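You operate a simulated robot arm through the tools that you are given. There is no shell and no other tool.

You run a simulated robot arm. Do the job below in one go: nothing can be reset, and whatever is moved stays where it is left.

TASK
With the grey meter, find the cyan patch on the long desk's sheet that misses 1.30 D; correct its zone.
Fine: meter back on its mat; white slider to cyan and ZONE dial to that patch's number, then MORE twice if it read low, LESS twice if high; leave the sheet; leave the long desk's other controls.
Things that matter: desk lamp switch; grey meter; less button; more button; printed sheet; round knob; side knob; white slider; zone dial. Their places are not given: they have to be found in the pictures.

The check looks at the end state, three seconds after you hand in, the way a careful person would. Anything else that was tipped, shoved, dropped, spilled or broken makes it a failure. Flat cloth is picked up by pressing the open fingertips on it (5 to 10 N) and closing them slowly along it; thin cloth reads only 2 to 8 mm in the jaws.

THE ROBOT
A 7-joint arm with a two-finger parallel gripper, fixed in place. Base frame: the origin is at the foot of the arm, x ahead of it, y to its left, z up; the work surface is at about z = 0.93. Units: m, degrees, N and s.
With the tool pointing down near the work surface it reaches from about 0.36 to 0.88 m from the base axis. Its first joint turns from -143.0 to 143.0 degrees. Payload 3 kg.
Tool frame: the origin (TCP) lies between the finger pads and is the grasp point; the fingertips stand 0.03 m ahead of it; z points along the fingers, y is the line along which they close. The gripper opens to 0.094 m. The fingers are 0.028 m wide and 0.01 m thick; the gripper's body (0.05 by 0.096 m) begins 0.055 m behind the TCP.
Orientation is that of the tool frame in the base frame, as a unit quaternion [w, x, y, z]. With the fingers straight down and closing along the base's y, the tool's x points along the base's -x, its y along +y and its z along -z.

THE INTERFACE
- The arm moves only by the tool play_rows. Its argument "commands" is one flat list of numbers, 7 for each row, row after row: the turn, a rotation vector about the tool's x, y, z in degrees, then the shift along the tool's x, y, z in m, then the finger opening in m, from 0 to 0.094. In form: [wx, wy, wz, x, y, z, fingers, wx, wy, wz, x, y, z, fingers, ...]. A call has 1 to 20 rows; each row is the pose to reach, as a shift and turn from the pose commanded when the call began, along the tool's axes at that moment. Each row takes 0.2 s and may step no farther than 0.05 m and 8.6 degrees from the row before; otherwise, or with a gripper value out of range, the whole call is refused. A pose out of reach is approached as far as the arm can. The call stops where the force on the tool passes 70 N (or 10 N more than at its start, if that is more) or the arm is blocked; 0.2 s more then pass. Each finger travels about 0.072 m/s and halts on what it meets, pressing with about 30 N; the grip force reading is that of the motor and also rises with nothing between the fingers. The clock runs only during rows and for 0.2 s after the last one: add rows that repeat a pose to give the fingers time. It gives the time, the measured TCP pose, the force on the tool (base axes), the opening and the grip force at its end, in the units of the frame above (readings bear some noise), with the torque about the TCP (base axes, N m) and any sound that the robot's microphone picked up, and new pictures: "pictures" is both (left out), scene, wrist or none.
- Cameras (640 x 400 px; columns grow to the right, rows downward): "scene" is fixed at [0.2213, 0.5009, 1.5006]; the picture's right is [-0.14, -0.99, 0.00], its down [-0.59, 0.08, -0.80] and it looks along [0.80, -0.11, -0.60] (base axes); focal length 315 px, centre (320, 200). "wrist" rides on the gripper at [0.076, 0.014, -0.103] in the tool frame; the picture's right is [-0.18, 0.98, 0.00], its down [-0.75, -0.14, -0.64] and it looks along [-0.63, -0.12, 0.77] (tool axes); focal length 243 px, centre (320, 200).
- point_at(camera, pixels): for up to 12 pixels [column, row] of the newest picture of that camera ("zoom" is the newest enlarged one), the place [x, y, z] in the base frame of the surface seen there, good to about 0.002 m. No time passes.
- close_up(camera, box): a new picture of the part [left, top, right, bottom] of that camera's present view, enlarged. No time passes.
- job_done(): hands the job in; it is judged then, once.

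Open the gripper and draw the arm clear of the work before you hand the job in, unless the task says otherwise.

The tools are called after "Emit:" as a command line: name --argument value ..., lists and objects as JSON in quotes. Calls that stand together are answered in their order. play_rows: Moves the arm, as the interface text tells. Its arguments: {"type":"object","properties":{"commands":{"type":"array","items":{"type":"number"}},"pictures":{"type":"string","enum":["both","scene","wrist","none"]}},"required":["commands"]} The other tools are called the same way: point_at (camera, pixels) gives the place of the surface under pixels of a picture; close_up (camera, box) takes an enlarged picture of a part of a camera's view; job_done () hands the job in.

At the start:

```text
time: 0.0
eef_pos: [0.6513, 0.1372, 1.2082]
tool_rot: [0.0, 0.001, 1.0, 0.001]
wrist_force: [-0.4, 0.3, 0.6]
wrist_torque: [0.03, -0.01, -0.01]
gripper_width: 0.0941
finger_force: 0.1
```

scene: 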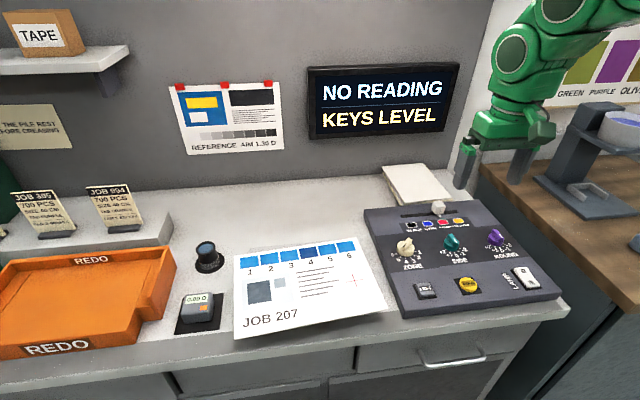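
wrist: 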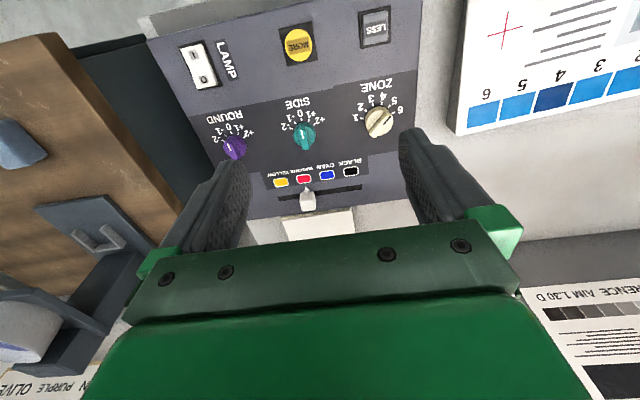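

The scene shows the sheet with six patches, the meter at about (198,308) and the console on the right. I'll take close-ups first to read the details.

Emit:
close_up --camera "scene" --box '[160, 220, 400, 350]'

Emit:
close_up --camera "scene" --box '[360, 180, 570, 320]'

Emit:
close_up --camera "scene" --box '[160, 60, 480, 170]'

Emit:
close_up --camera "wrist" --box '[140, 0, 460, 220]'

```text
2.67 times, centred on (280, 285) of scene
```

zoom: 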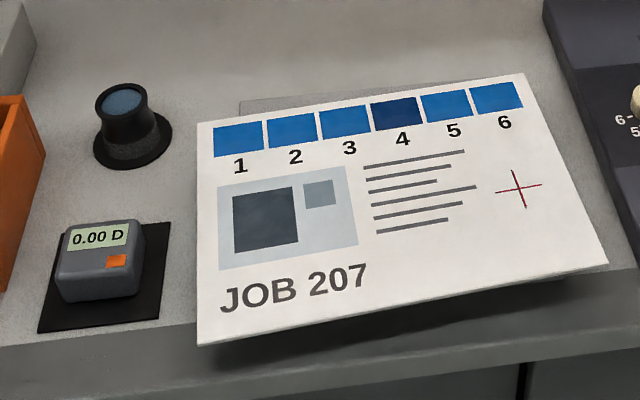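

```text
2.86 times, centred on (465, 250) of scene
```

zoom: 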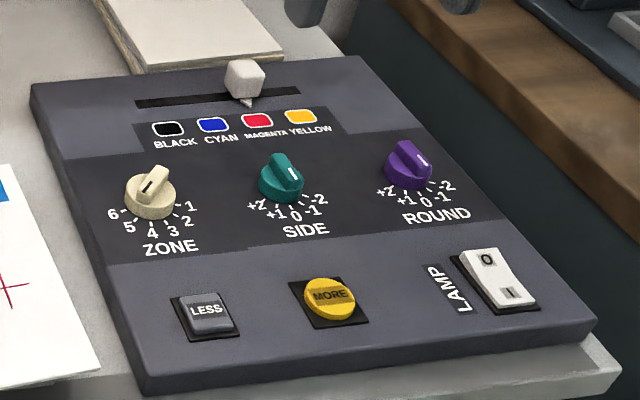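

```text
2.00 times, centred on (320, 115) of scene
```

zoom: 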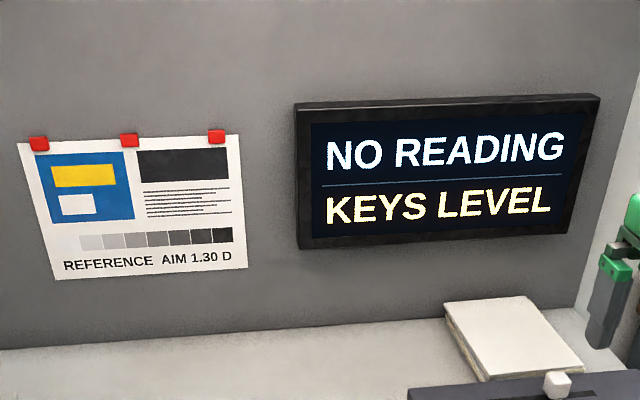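

```text
1.82 times, centred on (300, 110) of wrist
```

zoom: 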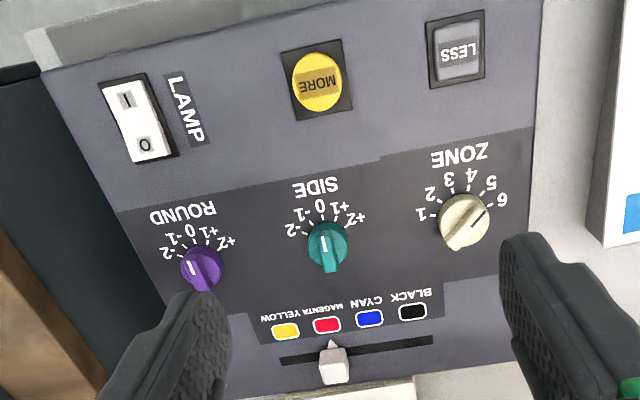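

The meter reads 0.00 D on its mat at (198,308), and the ZONE dial appears to point near 5 or 6. I'll measure places of the meter, sheet, patches and console.

Emit:
point_at --camera "scene" --pixels '[[187, 296], [209, 294], [211, 318], [183, 320], [203, 317], [198, 298], [176, 334], [217, 330], [222, 303], [205, 250], [203, 268], [150, 300]]'

Emit:
point_at --camera "scene" --pixels '[[249, 261], [269, 258], [289, 256], [308, 253], [327, 250], [346, 247], [236, 267], [355, 238], [385, 318], [235, 338], [300, 320], [310, 290]]'

Emit:
point_at --camera "scene" --pixels '[[405, 245], [440, 207], [427, 288], [468, 285], [452, 242], [495, 237], [526, 278], [370, 215], [485, 210], [555, 290], [408, 310], [420, 185]]'

```text
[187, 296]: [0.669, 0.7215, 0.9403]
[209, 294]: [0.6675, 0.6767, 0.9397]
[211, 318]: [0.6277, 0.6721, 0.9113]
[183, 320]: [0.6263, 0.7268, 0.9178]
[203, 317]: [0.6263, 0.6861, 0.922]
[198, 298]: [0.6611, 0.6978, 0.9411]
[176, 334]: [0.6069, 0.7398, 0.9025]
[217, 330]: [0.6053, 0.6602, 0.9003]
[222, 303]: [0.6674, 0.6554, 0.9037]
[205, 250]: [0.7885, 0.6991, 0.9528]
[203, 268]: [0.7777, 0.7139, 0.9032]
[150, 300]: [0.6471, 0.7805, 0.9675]
```

```text
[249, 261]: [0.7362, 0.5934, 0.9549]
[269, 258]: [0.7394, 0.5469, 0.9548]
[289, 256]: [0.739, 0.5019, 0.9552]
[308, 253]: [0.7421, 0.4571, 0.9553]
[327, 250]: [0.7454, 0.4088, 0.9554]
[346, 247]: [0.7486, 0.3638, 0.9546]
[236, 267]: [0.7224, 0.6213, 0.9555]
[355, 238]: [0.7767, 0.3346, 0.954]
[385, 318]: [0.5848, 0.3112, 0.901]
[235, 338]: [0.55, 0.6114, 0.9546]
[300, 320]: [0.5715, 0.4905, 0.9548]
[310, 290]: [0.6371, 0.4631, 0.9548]
```

```text
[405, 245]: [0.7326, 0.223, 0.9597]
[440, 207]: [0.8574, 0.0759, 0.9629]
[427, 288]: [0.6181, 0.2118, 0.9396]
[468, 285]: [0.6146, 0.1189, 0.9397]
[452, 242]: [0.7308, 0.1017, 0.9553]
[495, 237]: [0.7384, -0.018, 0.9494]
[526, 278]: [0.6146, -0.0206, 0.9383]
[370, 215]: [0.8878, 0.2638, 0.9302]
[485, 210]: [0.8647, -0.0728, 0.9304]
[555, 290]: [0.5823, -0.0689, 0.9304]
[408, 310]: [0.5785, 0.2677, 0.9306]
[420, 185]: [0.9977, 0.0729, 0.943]
```

The meter stands on a mat at about (0.645, 0.70), low at z≈0.90, while the sheet lies at z≈0.955. I zoom in on the meter to get its exact shape.

Emit:
close_up --camera "scene" --box '[165, 280, 235, 345]'

```text
6.15 times, centred on (200, 312) of scene
```

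zoom: 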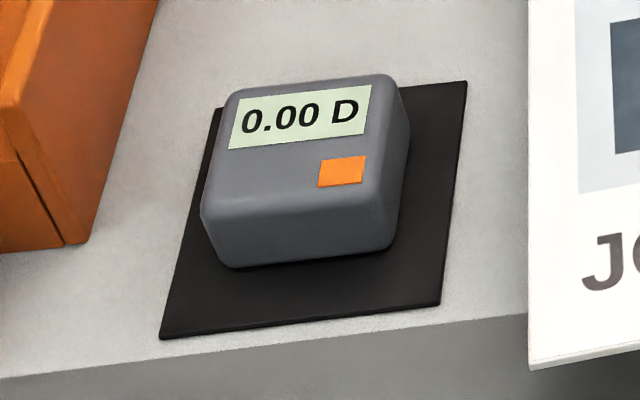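

I measure the meter's outline, mat corners and tray wall in this enlarged picture.

Emit:
point_at --camera "zoom" --pixels '[[240, 95], [385, 82], [212, 205], [385, 190], [225, 255], [385, 242], [205, 215], [404, 150], [165, 335], [438, 302], [464, 85], [222, 112]]'

Emit:
point_at --camera "zoom" --pixels '[[300, 190], [300, 115], [340, 172], [300, 240], [300, 225], [395, 100], [230, 110], [150, 10], [90, 235], [60, 245], [535, 365], [530, 10]]'

```text
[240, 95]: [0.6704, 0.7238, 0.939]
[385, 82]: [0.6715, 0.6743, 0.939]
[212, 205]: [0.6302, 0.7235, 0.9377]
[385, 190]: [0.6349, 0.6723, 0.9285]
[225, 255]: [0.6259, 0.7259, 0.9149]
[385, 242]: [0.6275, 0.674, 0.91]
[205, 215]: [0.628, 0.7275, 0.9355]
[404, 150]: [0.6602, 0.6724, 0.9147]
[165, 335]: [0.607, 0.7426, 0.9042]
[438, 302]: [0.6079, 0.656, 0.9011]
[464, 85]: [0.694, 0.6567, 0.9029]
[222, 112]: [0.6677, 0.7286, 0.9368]
```

```text
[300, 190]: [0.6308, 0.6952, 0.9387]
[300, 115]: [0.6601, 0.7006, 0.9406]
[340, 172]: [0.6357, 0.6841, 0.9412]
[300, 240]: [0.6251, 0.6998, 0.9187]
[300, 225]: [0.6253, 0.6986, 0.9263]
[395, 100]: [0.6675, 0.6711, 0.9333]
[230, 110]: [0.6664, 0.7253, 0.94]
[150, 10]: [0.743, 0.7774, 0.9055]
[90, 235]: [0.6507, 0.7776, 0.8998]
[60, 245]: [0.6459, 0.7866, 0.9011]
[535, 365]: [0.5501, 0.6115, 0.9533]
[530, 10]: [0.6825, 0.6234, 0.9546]
```

The meter is about 0.051 × 0.057 × 0.038 m, centred at (0.650, 0.700), beyond tool-down reach, so I'll need the tool tilted toward +x. I move left at height and tilt 35° to test the reach.

Emit:
play_rows --commands '[0, -3.5, 0, 0.007, 0.042, 0.006, 0.094, 0, -7, 0, 0.014, 0.084, 0.012, 0.094, 0, -10.5, 0, 0.021, 0.126, 0.018, 0.094, 0, -14, 0, 0.028, 0.168, 0.024, 0.094, 0, -17.5, 0, 0.035, 0.21, 0.03, 0.094, 0, -21, 0, 0.042, 0.252, 0.036, 0.094, 0, -24.5, 0, 0.049, 0.294, 0.042, 0.094, 0, -28, 0, 0.056, 0.336, 0.048, 0.094, 0, -31.5, 0, 0.063, 0.378, 0.054, 0.094, 0, -35, 0, 0.07, 0.42, 0.06, 0.094, 0, -35, 0, 0.07, 0.42, 0.06, 0.094, 0, -35, 0, 0.07, 0.42, 0.06, 0.094]' --pictures "both"

```text
time: 2.6
eef_pos: [0.5788, 0.5594, 1.1479]
tool_rot: [0.3, 0.0, 0.954, 0.0]
wrist_force: [0.4, 0.6, -0.5]
wrist_torque: [0.02, -0.02, -0.01]
gripper_width: 0.094
finger_force: 0.1
```

scene: 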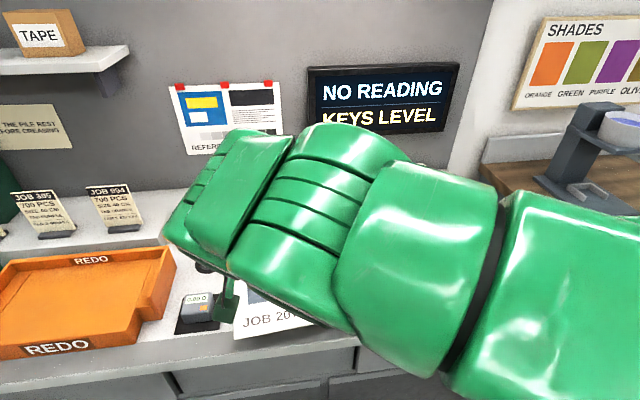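
wrist: 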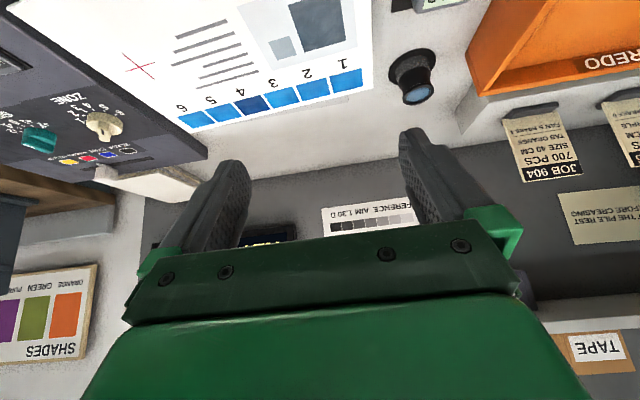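

The tilted pose is reached exactly. Next I go to a pre-grasp point about 0.12 m back along the tool axis from the meter.

Emit:
play_rows --commands '[0, 0, 0, 0.018, 0.035, 0.022, 0.094, 0, 0, 0, 0.036, 0.07, 0.044, 0.094, 0, 0, 0, 0.054, 0.105, 0.066, 0.094, 0, 0, 0, 0.0715, 0.141, 0.0865, 0.094, 0, 0, 0, 0.0715, 0.141, 0.0865, 0.094, 0, 0, 0, 0.0715, 0.141, 0.0865, 0.094]' --pictures "both"

```text
time: 4.0
eef_pos: [0.5731, 0.7, 1.0361]
tool_rot: [0.301, 0.001, 0.954, 0.0]
wrist_force: [-0.6, 0.0, 0.1]
wrist_torque: [0.02, -0.02, 0.01]
gripper_width: 0.0941
finger_force: 0.2
```

scene: 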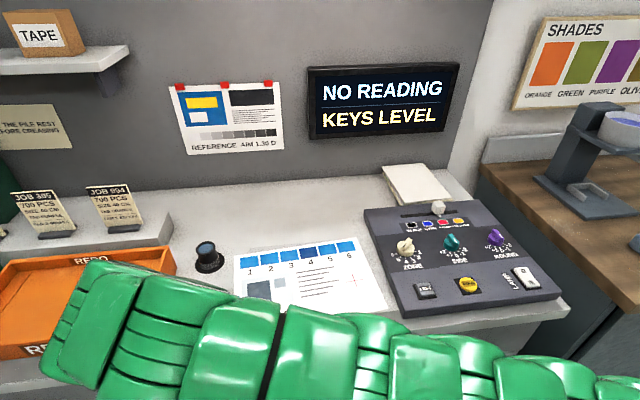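
wrist: 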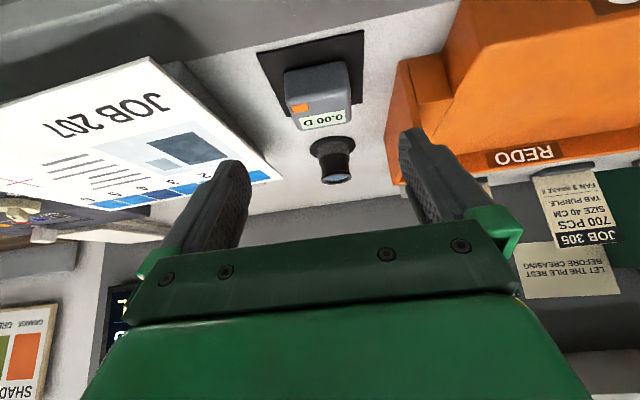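

The meter is seen in the wrist picture at about (318,95). I check its position from this view.

Emit:
close_up --camera "wrist" --box '[250, 20, 410, 190]'

Emit:
point_at --camera "wrist" --pixels '[[285, 85], [350, 80], [288, 105], [350, 100], [300, 127], [347, 120], [302, 108], [260, 60], [363, 35], [405, 70], [398, 110], [332, 150]]'

```text
2.35 times, centred on (330, 105) of wrist
```

zoom: 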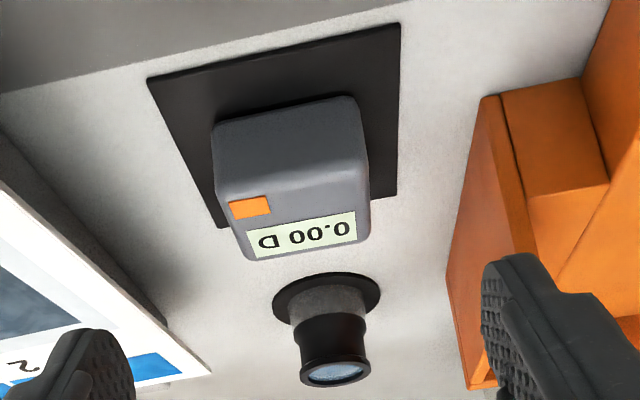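

```text
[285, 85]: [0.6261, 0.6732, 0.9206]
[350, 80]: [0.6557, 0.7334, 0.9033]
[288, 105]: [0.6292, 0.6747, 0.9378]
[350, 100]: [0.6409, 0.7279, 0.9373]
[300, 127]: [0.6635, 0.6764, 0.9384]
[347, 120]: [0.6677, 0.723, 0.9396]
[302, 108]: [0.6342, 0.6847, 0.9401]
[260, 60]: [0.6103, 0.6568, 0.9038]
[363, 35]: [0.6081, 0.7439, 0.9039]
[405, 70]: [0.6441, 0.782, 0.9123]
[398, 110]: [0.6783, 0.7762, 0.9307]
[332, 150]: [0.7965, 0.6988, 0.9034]
```

The meter's centre is y≈0.700, in line with the gripper. I advance along the tool axis most of the way and look.

Emit:
play_rows --commands '[0, 0, 0, 0.0005, 0, 0.025, 0.094, 0, 0, 0, 0.001, 0, 0.05, 0.094, 0, 0, 0, 0.001, 0, 0.07, 0.094, 0, 0, 0, 0.0015, 0, 0.09, 0.094, 0, 0, 0, 0.0015, 0, 0.09, 0.094]' --pictures "both"

```text
time: 5.2
eef_pos: [0.622, 0.7, 0.961]
tool_rot: [0.301, 0.0, 0.954, -0.001]
wrist_force: [-0.9, -0.7, -0.3]
wrist_torque: [-0.01, 0.0, -0.02]
gripper_width: 0.0942
finger_force: 0.1
```

scene: 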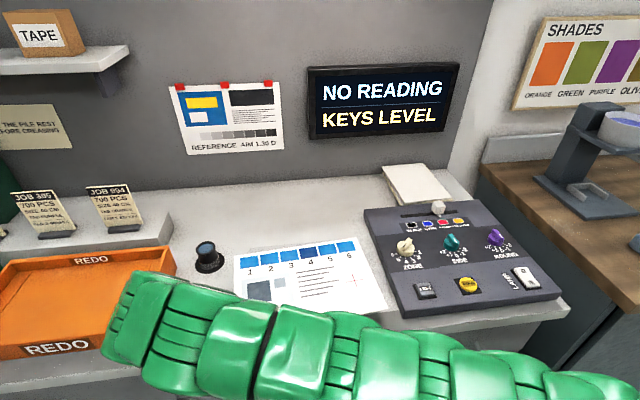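
wrist: 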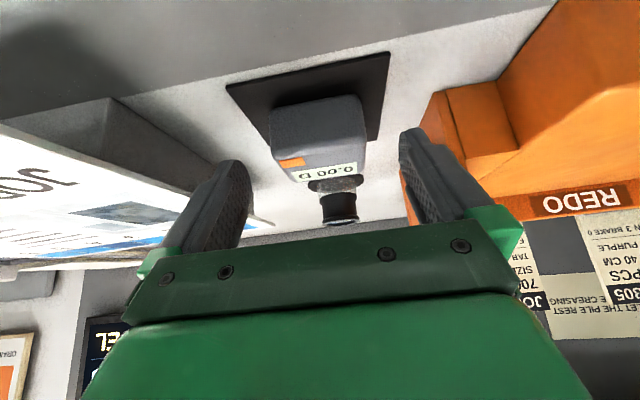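

Fingers straddle the meter with clear margins. I go the last 28 mm, leaving the tips just above the mat.

Emit:
play_rows --commands '[0, 0, 0, 0, 0, 0.014, 0.094, 0, 0, 0, 0, 0, 0.027, 0.094, 0, 0, 0, 0, 0, 0.027, 0.094]' --pictures "wrist"

```text
time: 6.0
eef_pos: [0.6378, 0.6982, 0.9388]
tool_rot: [0.301, 0.001, 0.954, -0.001]
wrist_force: [1.2, 1.0, 0.3]
wrist_torque: [0.01, -0.02, 0.0]
gripper_width: 0.0939
finger_force: 0.1
```

wrist: 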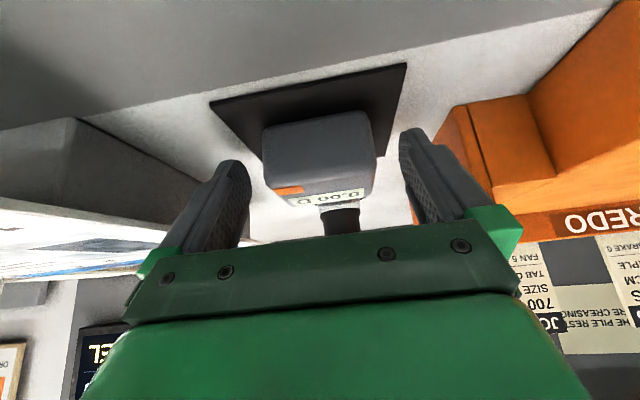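

Both fingers straddle the meter (columns 262–375 between pads at 250 and 400). I close slowly onto it.

Emit:
play_rows --commands '[0, 0, 0, 0, 0, 0, 0.082, 0, 0, 0, 0, 0, 0, 0.074, 0, 0, 0, 0, 0, 0, 0.068, 0, 0, 0, 0, 0, 0, 0.064, 0, 0, 0, 0, 0, 0, 0.06, 0, 0, 0, 0, 0, 0, 0.056, 0, 0, 0, 0, 0, 0, 0.05, 0, 0, 0, 0, 0, 0, 0.045, 0, 0, 0, 0, 0, 0, 0.045]' --pictures "wrist"

```text
time: 8.0
eef_pos: [0.638, 0.6993, 0.9393]
tool_rot: [0.301, 0.0, 0.954, 0.0]
wrist_force: [0.4, 0.0, 0.0]
wrist_torque: [0.04, -0.03, 0.01]
gripper_width: 0.0615
finger_force: 30.0
```

wrist: 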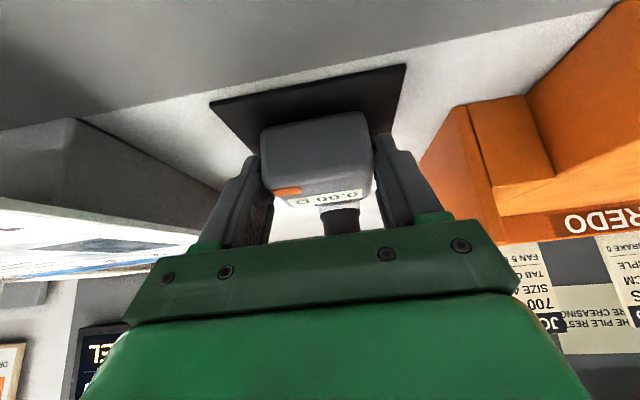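

The jaws hold the meter at 0.0615 m with 30 N. I lift straight up 0.10 m.

Emit:
play_rows --commands '[0, 0, 0, -0.0057, 0, -0.0082, 0.045, 0, 0, 0, -0.0172, 0, -0.0246, 0.045, 0, 0, 0, -0.0344, 0, -0.0491, 0.045, 0, 0, 0, -0.0516, 0, -0.0737, 0.045, 0, 0, 0, -0.0574, 0, -0.0819, 0.045, 0, 0, 0, -0.0574, 0, -0.0819, 0.045]' --pictures "both"

```text
time: 9.4
eef_pos: [0.6377, 0.7003, 1.0389]
tool_rot: [0.3, 0.0, 0.954, 0.0]
wrist_force: [0.5, 1.4, -1.3]
wrist_torque: [-0.04, -0.02, -0.01]
gripper_width: 0.0618
finger_force: 30.0
```

scene: 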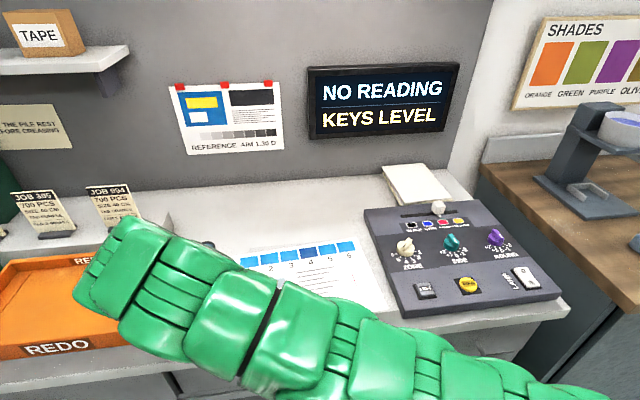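
wrist: 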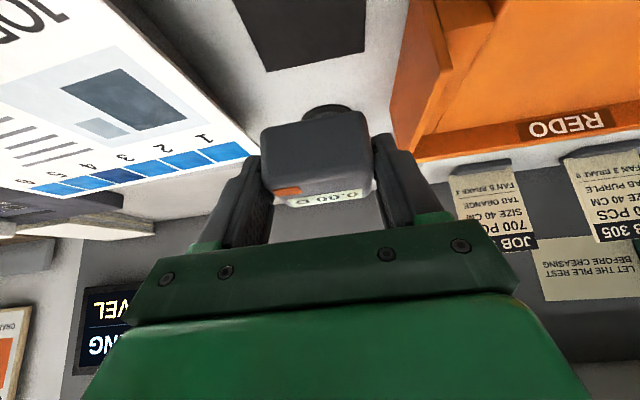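

The meter is held cleanly (weight about 1.3 N) and the wall display still says NO READING. I carry it at this height over patch 4, centre about (0.742, 0.457).

Emit:
play_rows --commands '[0, 0, 0, -0.0107, -0.0347, 0.0075, 0.045, 0, 0, 0, -0.0215, -0.0694, 0.0151, 0.045, 0, 0, 0, -0.0322, -0.1041, 0.0226, 0.045, 0, 0, 0, -0.043, -0.1389, 0.0301, 0.045, 0, 0, 0, -0.0537, -0.1736, 0.0376, 0.045, 0, 0, 0, -0.0645, -0.2083, 0.0452, 0.045, 0, 0, 0, -0.0752, -0.243, 0.0527, 0.045, 0, 0, 0, -0.0752, -0.243, 0.0527, 0.045, 0, 0, 0, -0.0752, -0.243, 0.0527, 0.045]' --pictures "both"

```text
time: 11.4
eef_pos: [0.7324, 0.4559, 1.0396]
tool_rot: [0.301, 0.001, 0.954, 0.0]
wrist_force: [0.2, -0.1, -1.1]
wrist_torque: [0.01, 0.03, -0.01]
gripper_width: 0.0616
finger_force: 30.2
```

scene: 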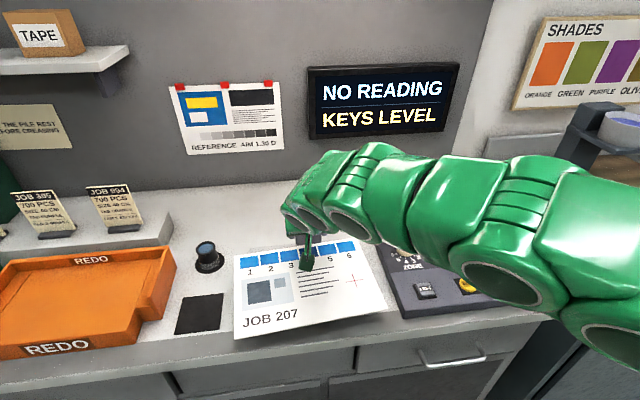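
wrist: 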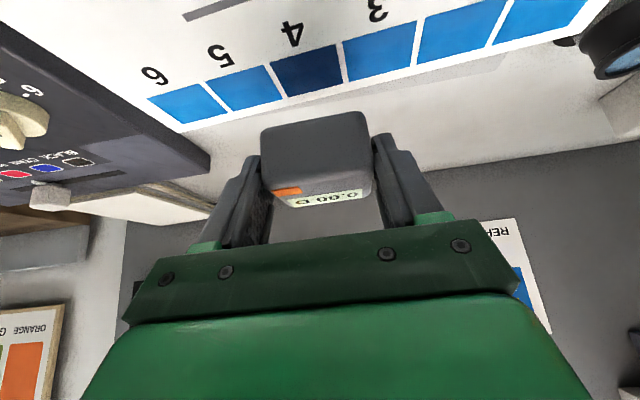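

The meter hovers above the patch row. I measure patch centres in the wrist picture before lowering.

Emit:
point_at --camera "wrist" --pixels '[[187, 103], [243, 88], [307, 70], [379, 51], [459, 30], [545, 8], [148, 98], [193, 120], [232, 112], [285, 97], [340, 45], [415, 65]]'

```text
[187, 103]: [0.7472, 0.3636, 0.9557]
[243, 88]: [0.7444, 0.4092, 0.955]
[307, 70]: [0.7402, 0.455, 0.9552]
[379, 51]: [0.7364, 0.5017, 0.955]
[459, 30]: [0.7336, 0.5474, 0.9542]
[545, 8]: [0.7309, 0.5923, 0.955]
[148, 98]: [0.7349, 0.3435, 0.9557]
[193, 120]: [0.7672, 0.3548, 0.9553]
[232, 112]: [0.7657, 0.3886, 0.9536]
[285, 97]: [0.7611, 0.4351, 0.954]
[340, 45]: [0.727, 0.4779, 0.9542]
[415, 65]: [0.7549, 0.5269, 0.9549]
```

Patch centres run from 1 at (0.734, 0.593) to 6 at (0.748, 0.364), so the meter is over patch 4 (0.741, 0.455). I lower it to just above the paper.

Emit:
play_rows --commands '[0, 0, 0, 0.0115, 0, 0.0164, 0.045, 0, 0, 0, 0.0184, 0, 0.0262, 0.045, 0, 0, 0, 0.0241, 0, 0.0344, 0.045, 0, 0, 0, 0.0241, 0, 0.0344, 0.045]' --pictures "both"

```text
time: 12.4
eef_pos: [0.7306, 0.4555, 0.9972]
tool_rot: [0.301, 0.0, 0.954, 0.0]
wrist_force: [-0.3, -0.3, -0.5]
wrist_torque: [0.01, 0.0, -0.01]
gripper_width: 0.0616
finger_force: 30.0
```

scene: 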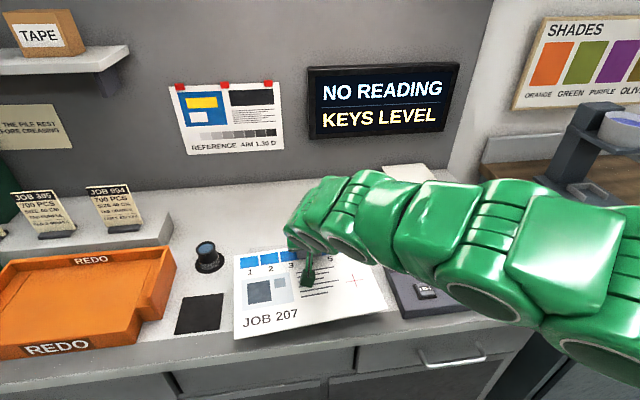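
wrist: 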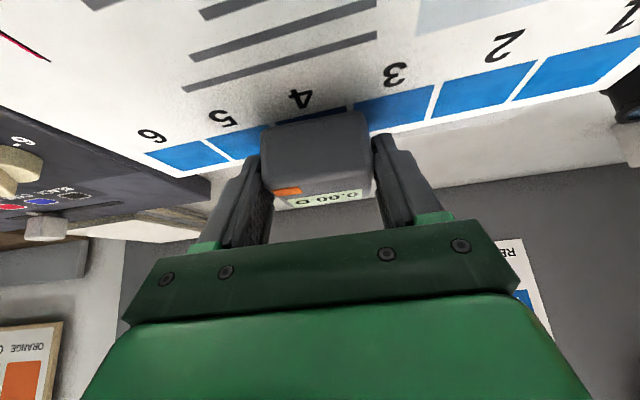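

Meter is about 6 mm above the paper. I lower it in small steps while watching the force.

Emit:
play_rows --commands '[0, 0, 0, 0.0011, 0, 0.0016, 0.045, 0, 0, 0, 0.0023, 0, 0.0033, 0.045, 0, 0, 0, 0.0029, 0, 0.0041, 0.045, 0, 0, 0, 0.0029, 0, 0.0041, 0.045]' --pictures "both"

```text
time: 13.4
eef_pos: [0.7303, 0.4551, 0.9932]
tool_rot: [0.301, 0.0, 0.954, 0.0]
wrist_force: [0.2, -0.3, -2.2]
wrist_torque: [-0.01, 0.04, -0.01]
gripper_width: 0.0615
finger_force: 30.2
```

scene: 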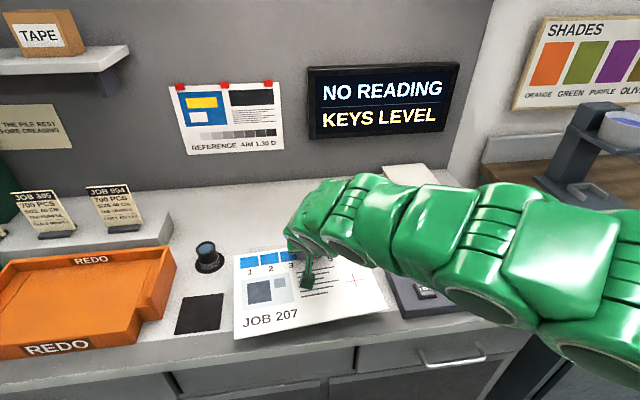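
wrist: 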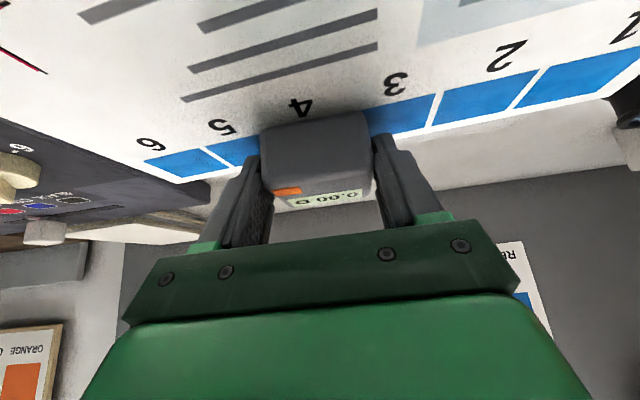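

No reading yet and no contact force. I lower another 2 mm.

Emit:
play_rows --commands '[0, 0, 0, 0.0006, 0, 0.0008, 0.045, 0, 0, 0, 0.0011, 0, 0.0016, 0.045, 0, 0, 0, 0.0011, 0, 0.0016, 0.045, 0, 0, 0, 0.0011, 0, 0.0016, 0.045]' --pictures "both"

```text
time: 14.4
eef_pos: [0.7301, 0.4567, 0.9896]
tool_rot: [0.301, 0.0, 0.954, 0.0]
wrist_force: [0.3, 0.5, -1.5]
wrist_torque: [-0.01, 0.0, -0.01]
gripper_width: 0.0616
finger_force: 29.9
```

scene: 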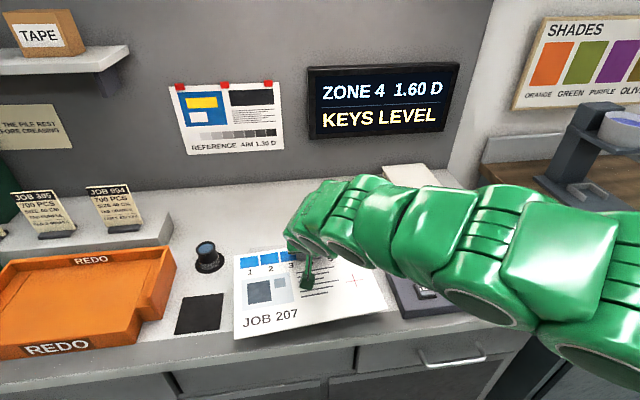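
wrist: 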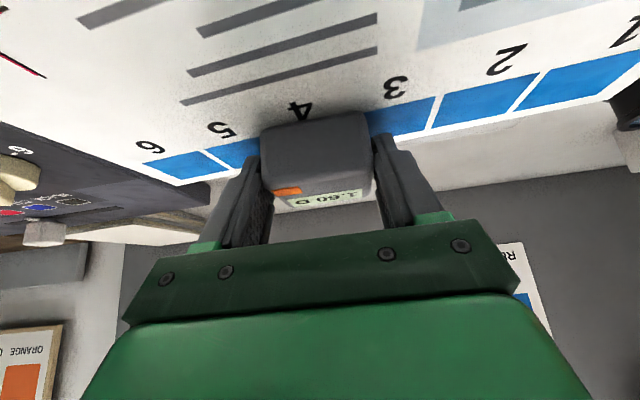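

The display now reads ZONE 4, about 1.60 D. I zoom in to confirm it.

Emit:
close_up --camera "scene" --box '[300, 60, 470, 145]'

Emit:
close_up --camera "wrist" --box '[250, 90, 390, 220]'

```text
3.76 times, centred on (385, 102) of scene
```

zoom: 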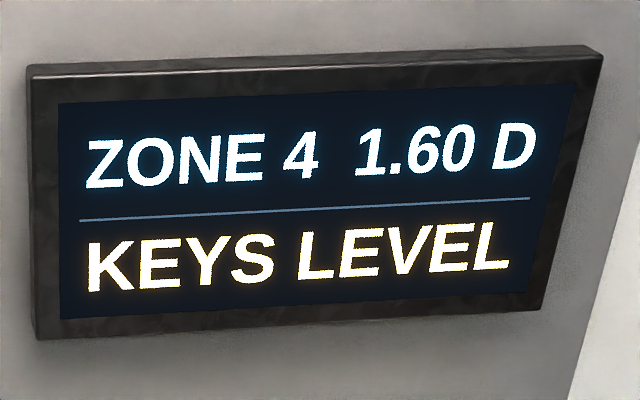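

```text
3.08 times, centred on (320, 155) of wrist
```

zoom: 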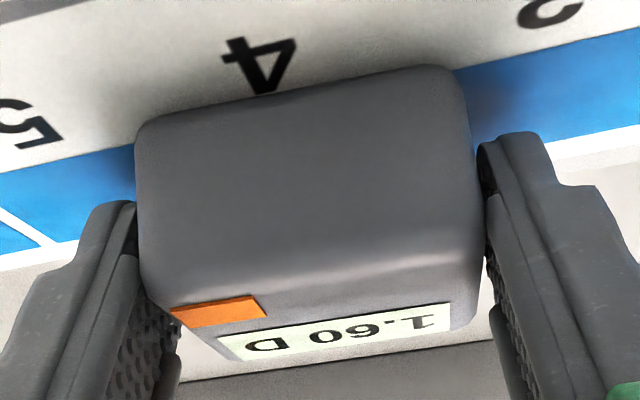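

Confirmed: patch 4 reads 1.60 D, which is high, so the fix is cyan, zone 4, LESS twice. I lift the meter straight up and carry it back to above its mat.

Emit:
play_rows --commands '[0, 0, 0, -0.007, 0, -0.01, 0.045, 0, 0, 0, -0.0281, 0, -0.0401, 0.045, 0, 0, 0, -0.0174, 0.0347, -0.0476, 0.045, 0, 0, 0, -0.0066, 0.0694, -0.0552, 0.045, 0, 0, 0, 0.0041, 0.1041, -0.0627, 0.045, 0, 0, 0, 0.0149, 0.1389, -0.0702, 0.045, 0, 0, 0, 0.0256, 0.1736, -0.0777, 0.045, 0, 0, 0, 0.0364, 0.2083, -0.0853, 0.045, 0, 0, 0, 0.0471, 0.243, -0.0928, 0.045, 0, 0, 0, 0.0471, 0.243, -0.0928, 0.045, 0, 0, 0, 0.0471, 0.243, -0.0928, 0.045]' --pictures "both"

```text
time: 16.8
eef_pos: [0.6401, 0.6985, 1.0405]
tool_rot: [0.3, 0.001, 0.954, -0.001]
wrist_force: [0.2, 0.0, -2.0]
wrist_torque: [0.05, 0.03, 0.01]
gripper_width: 0.0617
finger_force: 30.5
```

scene: 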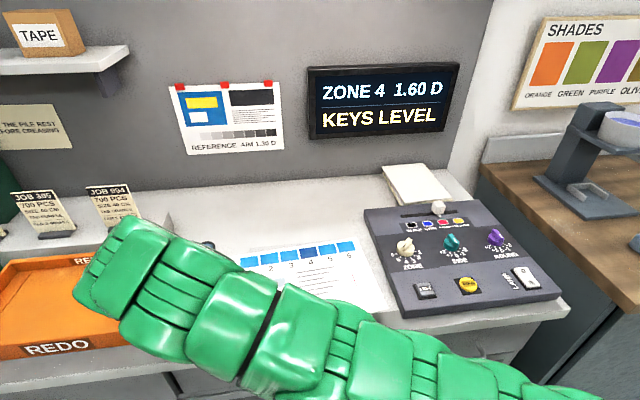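
wrist: 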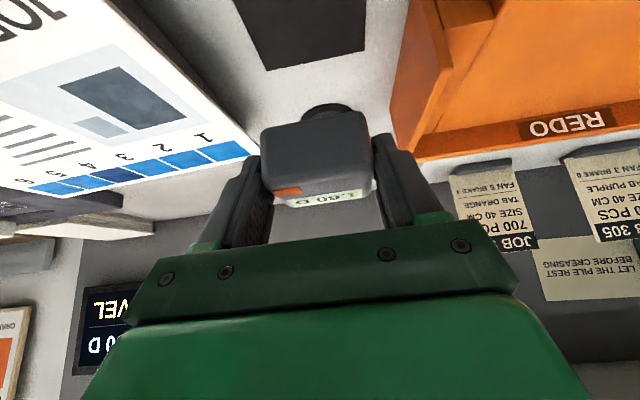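

Same view as after the first lift, and the sheet has not moved. I lower the meter to its original spot on the mat, slowing at the end.

Emit:
play_rows --commands '[0, 0, 0, 0.0172, 0, 0.0246, 0.045, 0, 0, 0, 0.0344, 0, 0.0491, 0.045, 0, 0, 0, 0.0459, 0, 0.0655, 0.045, 0, 0, 0, 0.0516, 0, 0.0737, 0.045, 0, 0, 0, 0.0551, 0, 0.0786, 0.045, 0, 0, 0, 0.0566, 0, 0.0807, 0.045, 0, 0, 0, 0.0572, 0, 0.0815, 0.045, 0, 0, 0, 0.0572, 0, 0.0815, 0.045]' --pictures "wrist"

```text
time: 18.6
eef_pos: [0.6376, 0.6992, 0.9399]
tool_rot: [0.3, 0.001, 0.954, 0.0]
wrist_force: [-0.6, -1.2, -1.4]
wrist_torque: [-0.01, 0.0, 0.02]
gripper_width: 0.0615
finger_force: 30.1
```

wrist: 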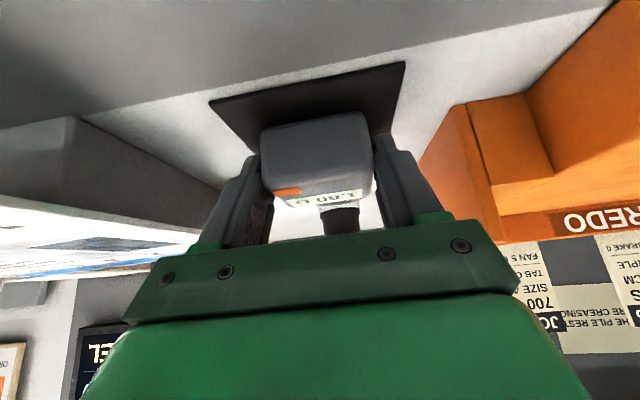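

It's back at the original height within a millimetre. I lower a last 0.7 mm and open the fingers slowly.

Emit:
play_rows --commands '[0, 0, 0, 0.0004, 0, 0.0006, 0.045, 0, 0, 0, 0.0004, 0, 0.0006, 0.045, 0, 0, 0, 0.0004, 0, 0.0006, 0.062, 0, 0, 0, 0.0004, 0, 0.0006, 0.066, 0, 0, 0, 0.0004, 0, 0.0006, 0.072, 0, 0, 0, 0.0004, 0, 0.0006, 0.08, 0, 0, 0, 0.0004, 0, 0.0006, 0.088, 0, 0, 0, 0.0004, 0, 0.0006, 0.094, 0, 0, 0, 0.0004, 0, 0.0006, 0.094]' --pictures "wrist"

```text
time: 20.6
eef_pos: [0.6379, 0.6978, 0.9401]
tool_rot: [0.3, 0.0, 0.954, 0.0]
wrist_force: [-0.2, -0.2, 0.3]
wrist_torque: [0.0, -0.01, -0.02]
gripper_width: 0.094
finger_force: 0.1
```

wrist: 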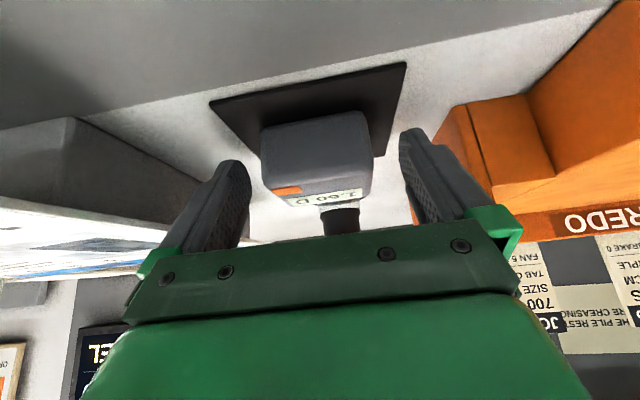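

The meter is released on its mat. I retreat back along the tool axis, then rise and move right toward the console.

Emit:
play_rows --commands '[0, 0, 0, 0, 0, -0.03, 0.094, 0, 0, 0, 0, 0, -0.06, 0.094, 0, 0, 0, 0, 0, -0.1, 0.094, 0, 0, 0, -0.01, -0.02, -0.14, 0.094, 0, 0, 0, -0.035, -0.05, -0.17, 0.094, 0, 0, 0, -0.06, -0.09, -0.19, 0.094, 0, 0, 0, -0.075, -0.13, -0.2, 0.094, 0, 0, 0, -0.08, -0.175, -0.205, 0.094, 0, 0, 0, -0.08, -0.22, -0.205, 0.094, 0, 0, 0, -0.08, -0.26, -0.205, 0.094, 0, 0, 0, -0.08, -0.3, -0.205, 0.094, 0, 0, 0, -0.08, -0.34, -0.205, 0.094, 0, 0, 0, -0.08, -0.38, -0.205, 0.094, 0, 0, 0, -0.08, -0.42, -0.205, 0.094, 0, 0, 0, -0.08, -0.46, -0.205, 0.094, 0, 0, 0, -0.08, -0.5, -0.205, 0.094, 0, 0, 0, -0.08, -0.5, -0.205, 0.094]' --pictures "both"

```text
refused: row 6 steps farther than a row can; nothing moved
```

Row 6 was slightly too big a step; I send the same retreat with smaller steps.

Emit:
play_rows --commands '[0, 0, 0, 0, 0, -0.03, 0.094, 0, 0, 0, 0, 0, -0.06, 0.094, 0, 0, 0, 0, 0, -0.1, 0.094, 0, 0, 0, -0.01, -0.02, -0.14, 0.094, 0, 0, 0, -0.03, -0.05, -0.17, 0.094, 0, 0, 0, -0.05, -0.085, -0.19, 0.094, 0, 0, 0, -0.065, -0.125, -0.2, 0.094, 0, 0, 0, -0.075, -0.165, -0.205, 0.094, 0, 0, 0, -0.08, -0.21, -0.205, 0.094, 0, 0, 0, -0.08, -0.255, -0.205, 0.094, 0, 0, 0, -0.08, -0.3, -0.205, 0.094, 0, 0, 0, -0.08, -0.34, -0.205, 0.094, 0, 0, 0, -0.08, -0.38, -0.205, 0.094, 0, 0, 0, -0.08, -0.42, -0.205, 0.094, 0, 0, 0, -0.08, -0.46, -0.205, 0.094, 0, 0, 0, -0.08, -0.5, -0.205, 0.094, 0, 0, 0, -0.08, -0.5, -0.205, 0.094]' --pictures "both"

```text
time: 24.2
eef_pos: [0.5851, 0.1983, 1.1533]
tool_rot: [0.301, 0.0, 0.954, 0.0]
wrist_force: [0.4, -0.5, 0.4]
wrist_torque: [0.01, 0.0, 0.04]
gripper_width: 0.094
finger_force: 0.1
```

scene: 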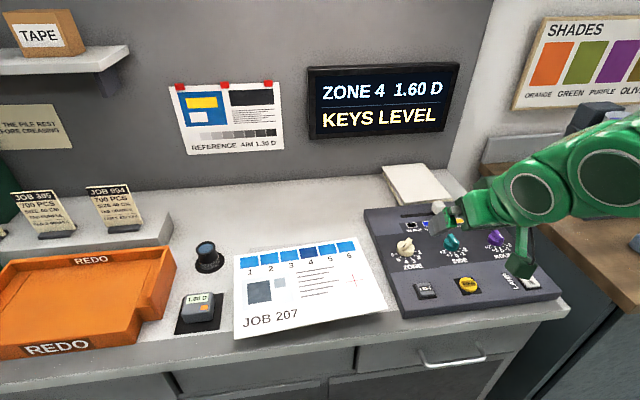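
wrist: 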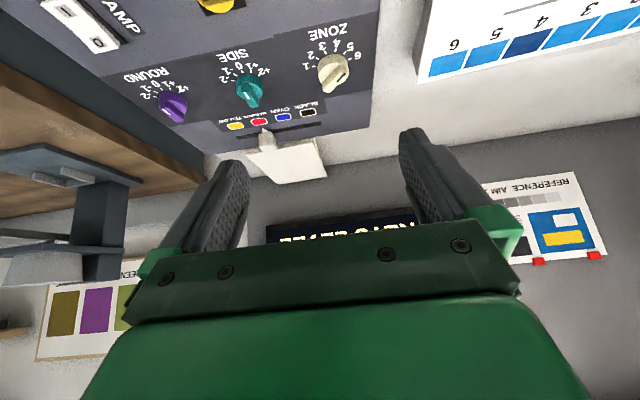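

The meter is back on its mat at (198,308) and the display keeps ZONE 4 1.60 D. Now I study the console's slider and dial.

Emit:
close_up --camera "wrist" --box '[110, 20, 370, 190]'

Emit:
close_up --camera "scene" --box '[360, 190, 500, 290]'

```text
2.35 times, centred on (240, 105) of wrist
```

zoom: 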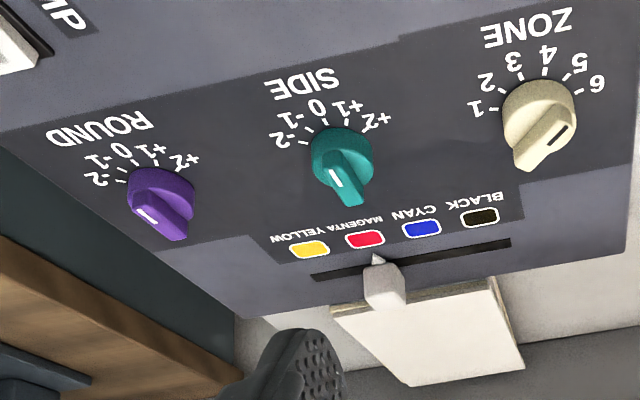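

```text
4.00 times, centred on (430, 240) of scene
```

zoom: 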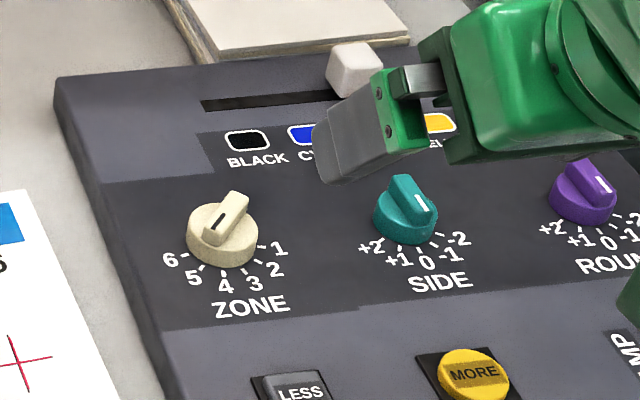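

The ZONE dial's dark mark points toward 5/6 and the slider sits near magenta. I straighten the tool and move above the console for a better view.

Emit:
play_rows --commands '[0, 7, 0, -0.0128, -0.0096, 0.0219, 0.094, 0, 14, 0, -0.0255, -0.0192, 0.0438, 0.094, 0, 21, 0, -0.0383, -0.0288, 0.0656, 0.094, 0, 28, 0, -0.051, -0.0384, 0.0875, 0.094, 0, 35, 0, -0.0638, -0.048, 0.1094, 0.094, 0, 35, 0, -0.0638, -0.048, 0.1094, 0.094, 0, 35, 0, -0.0638, -0.048, 0.1094, 0.094]' --pictures "both"

```text
time: 25.8
eef_pos: [0.7013, 0.1524, 1.1007]
tool_rot: [0.001, -0.001, 1.0, -0.001]
wrist_force: [0.6, -0.6, -0.3]
wrist_torque: [0.0, 0.0, 0.01]
gripper_width: 0.094
finger_force: 0.1
```

scene: 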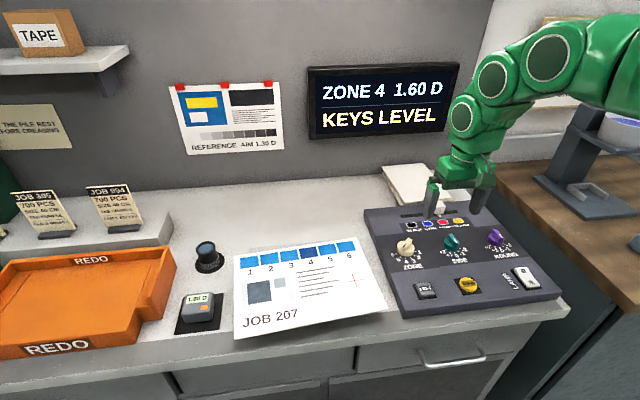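
wrist: 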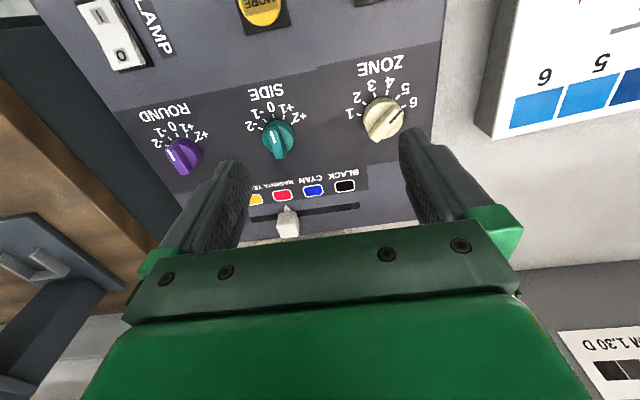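

From here both the dial at (384,118) and the slider at (287,222) are visible. I zoom in on them.

Emit:
close_up --camera "wrist" --box '[330, 50, 440, 150]'

Emit:
point_at --camera "zoom" --pixels '[[134, 252], [178, 214], [230, 195], [290, 180], [342, 205], [378, 238], [225, 312], [352, 240], [300, 250], [385, 215], [262, 280], [240, 340]]'

Emit:
close_up --camera "wrist" --box '[235, 165, 375, 250]'

```text
4.00 times, centred on (385, 100) of wrist
```

zoom: 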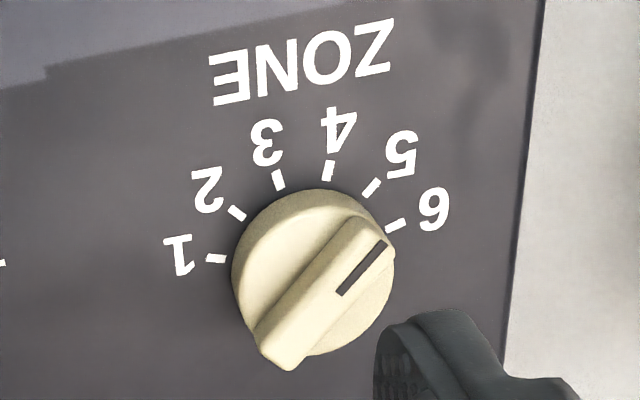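

```text
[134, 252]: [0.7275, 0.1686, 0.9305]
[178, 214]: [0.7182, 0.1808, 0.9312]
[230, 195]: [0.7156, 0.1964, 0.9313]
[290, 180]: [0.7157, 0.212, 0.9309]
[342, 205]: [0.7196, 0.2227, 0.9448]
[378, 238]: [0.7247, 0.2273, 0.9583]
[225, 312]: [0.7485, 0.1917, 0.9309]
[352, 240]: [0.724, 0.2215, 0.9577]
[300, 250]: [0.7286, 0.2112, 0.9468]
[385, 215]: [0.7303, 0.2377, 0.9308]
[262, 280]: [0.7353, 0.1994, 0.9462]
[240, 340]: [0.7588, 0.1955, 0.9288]
```

```text
4.57 times, centred on (305, 208) of wrist
```

zoom: 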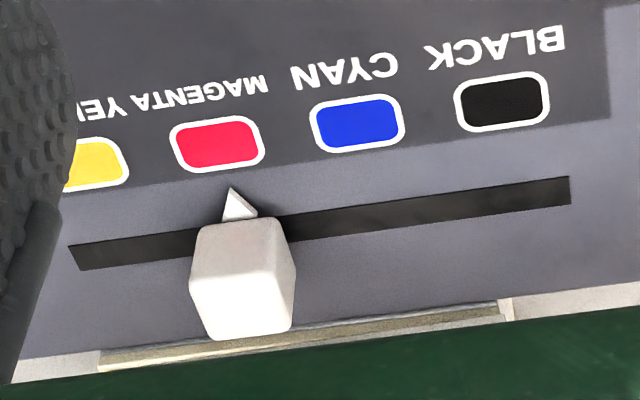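

The slider is at magenta, and the dial mark points to 6. I measure the slider pointer, labels and knob in this zoom.

Emit:
point_at --camera "zoom" --pixels '[[232, 190], [217, 145], [357, 122], [502, 102], [97, 165], [230, 235], [265, 225], [240, 300], [200, 300], [285, 290], [75, 258], [568, 190]]'

Emit:
close_up --camera "wrist" --box '[330, 50, 440, 150]'

Emit:
point_at --camera "zoom" --pixels '[[215, 258], [237, 213], [279, 180], [328, 170], [371, 187], [396, 225], [342, 293], [383, 244], [280, 345], [365, 225], [290, 215], [280, 240]]'

```text
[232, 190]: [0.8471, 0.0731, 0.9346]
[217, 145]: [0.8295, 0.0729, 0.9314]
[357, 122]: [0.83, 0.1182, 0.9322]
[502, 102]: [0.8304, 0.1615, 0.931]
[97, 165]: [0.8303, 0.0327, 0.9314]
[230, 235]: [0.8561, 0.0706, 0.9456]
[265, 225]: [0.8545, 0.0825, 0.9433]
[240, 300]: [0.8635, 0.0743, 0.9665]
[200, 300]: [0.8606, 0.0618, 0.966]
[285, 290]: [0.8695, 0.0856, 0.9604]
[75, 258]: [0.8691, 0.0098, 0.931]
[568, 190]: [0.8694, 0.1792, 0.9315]
```

```text
4.00 times, centred on (385, 100) of wrist
```

zoom: 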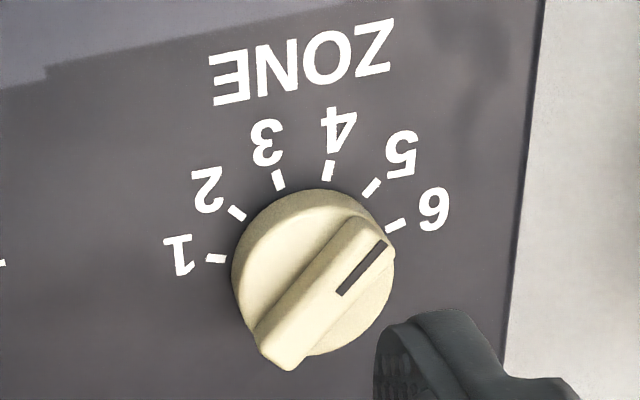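

```text
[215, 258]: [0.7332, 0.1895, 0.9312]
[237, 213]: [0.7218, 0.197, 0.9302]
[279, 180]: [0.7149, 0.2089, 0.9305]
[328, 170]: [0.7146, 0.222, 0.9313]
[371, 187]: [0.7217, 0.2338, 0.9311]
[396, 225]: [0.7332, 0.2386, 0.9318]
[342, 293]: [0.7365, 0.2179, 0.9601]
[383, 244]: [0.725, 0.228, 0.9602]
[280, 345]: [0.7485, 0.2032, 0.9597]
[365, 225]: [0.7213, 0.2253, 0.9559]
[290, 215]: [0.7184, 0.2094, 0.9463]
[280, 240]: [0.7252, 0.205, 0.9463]
```

The dial's tick geometry gives a centre of (0.740, 0.215) with 30° steps and the mark sits at 5. The slider knob is at y≈0.0737 and cyan is 0.044 m to its left. I move above the slider knob with the fingers partly open.

Emit:
play_rows --commands '[0, 0, 0, -0.0323, -0.0156, 0.012, 0.085, 0, 0, 0, -0.0646, -0.0313, 0.024, 0.075, 0, 0, 0, -0.0968, -0.0469, 0.036, 0.065, 0, 0, 0, -0.1291, -0.0626, 0.048, 0.055, 0, 0, 0, -0.1614, -0.0782, 0.06, 0.055, 0, 0, 0, -0.1614, -0.0782, 0.06, 0.055, 0, 0, 0, -0.1614, -0.0782, 0.06, 0.055]' --pictures "both"

```text
time: 27.4
eef_pos: [0.8614, 0.0723, 1.0419]
tool_rot: [0.0, 0.0, 1.0, 0.0]
wrist_force: [-0.9, 0.3, 0.2]
wrist_torque: [0.02, -0.03, 0.03]
gripper_width: 0.0549
finger_force: 0.1
```

scene: 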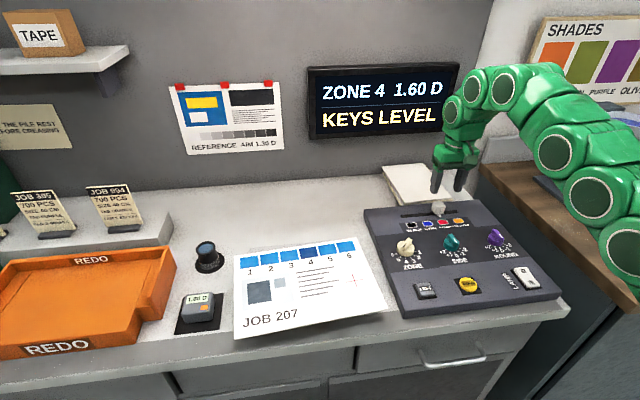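
wrist: 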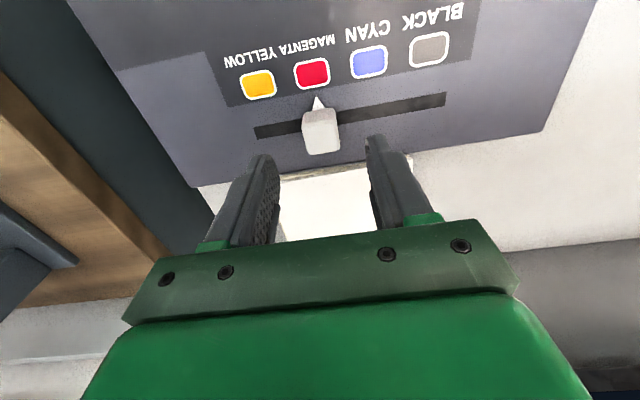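

The fingers straddle the knob at (320,130). I check the knob's exact place from this view before lowering.

Emit:
close_up --camera "wrist" --box '[220, 50, 460, 200]'

Emit:
point_at --camera "zoom" --pixels '[[222, 210], [310, 205], [230, 265], [318, 262], [270, 175], [258, 128], [100, 90], [245, 65], [395, 30], [555, 0], [95, 215], [600, 130]]'

```text
2.67 times, centred on (340, 125) of wrist
```

zoom: 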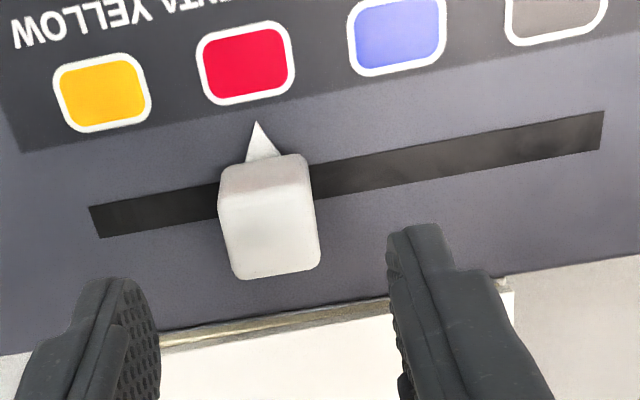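

```text
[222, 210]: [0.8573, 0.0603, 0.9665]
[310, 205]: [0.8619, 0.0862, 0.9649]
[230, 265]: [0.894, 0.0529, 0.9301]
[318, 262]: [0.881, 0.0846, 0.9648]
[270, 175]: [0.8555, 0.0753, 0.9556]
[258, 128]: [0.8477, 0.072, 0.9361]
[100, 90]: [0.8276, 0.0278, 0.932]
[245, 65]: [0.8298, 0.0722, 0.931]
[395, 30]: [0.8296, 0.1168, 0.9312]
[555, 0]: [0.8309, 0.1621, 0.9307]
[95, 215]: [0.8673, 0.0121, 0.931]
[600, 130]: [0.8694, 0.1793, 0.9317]
```

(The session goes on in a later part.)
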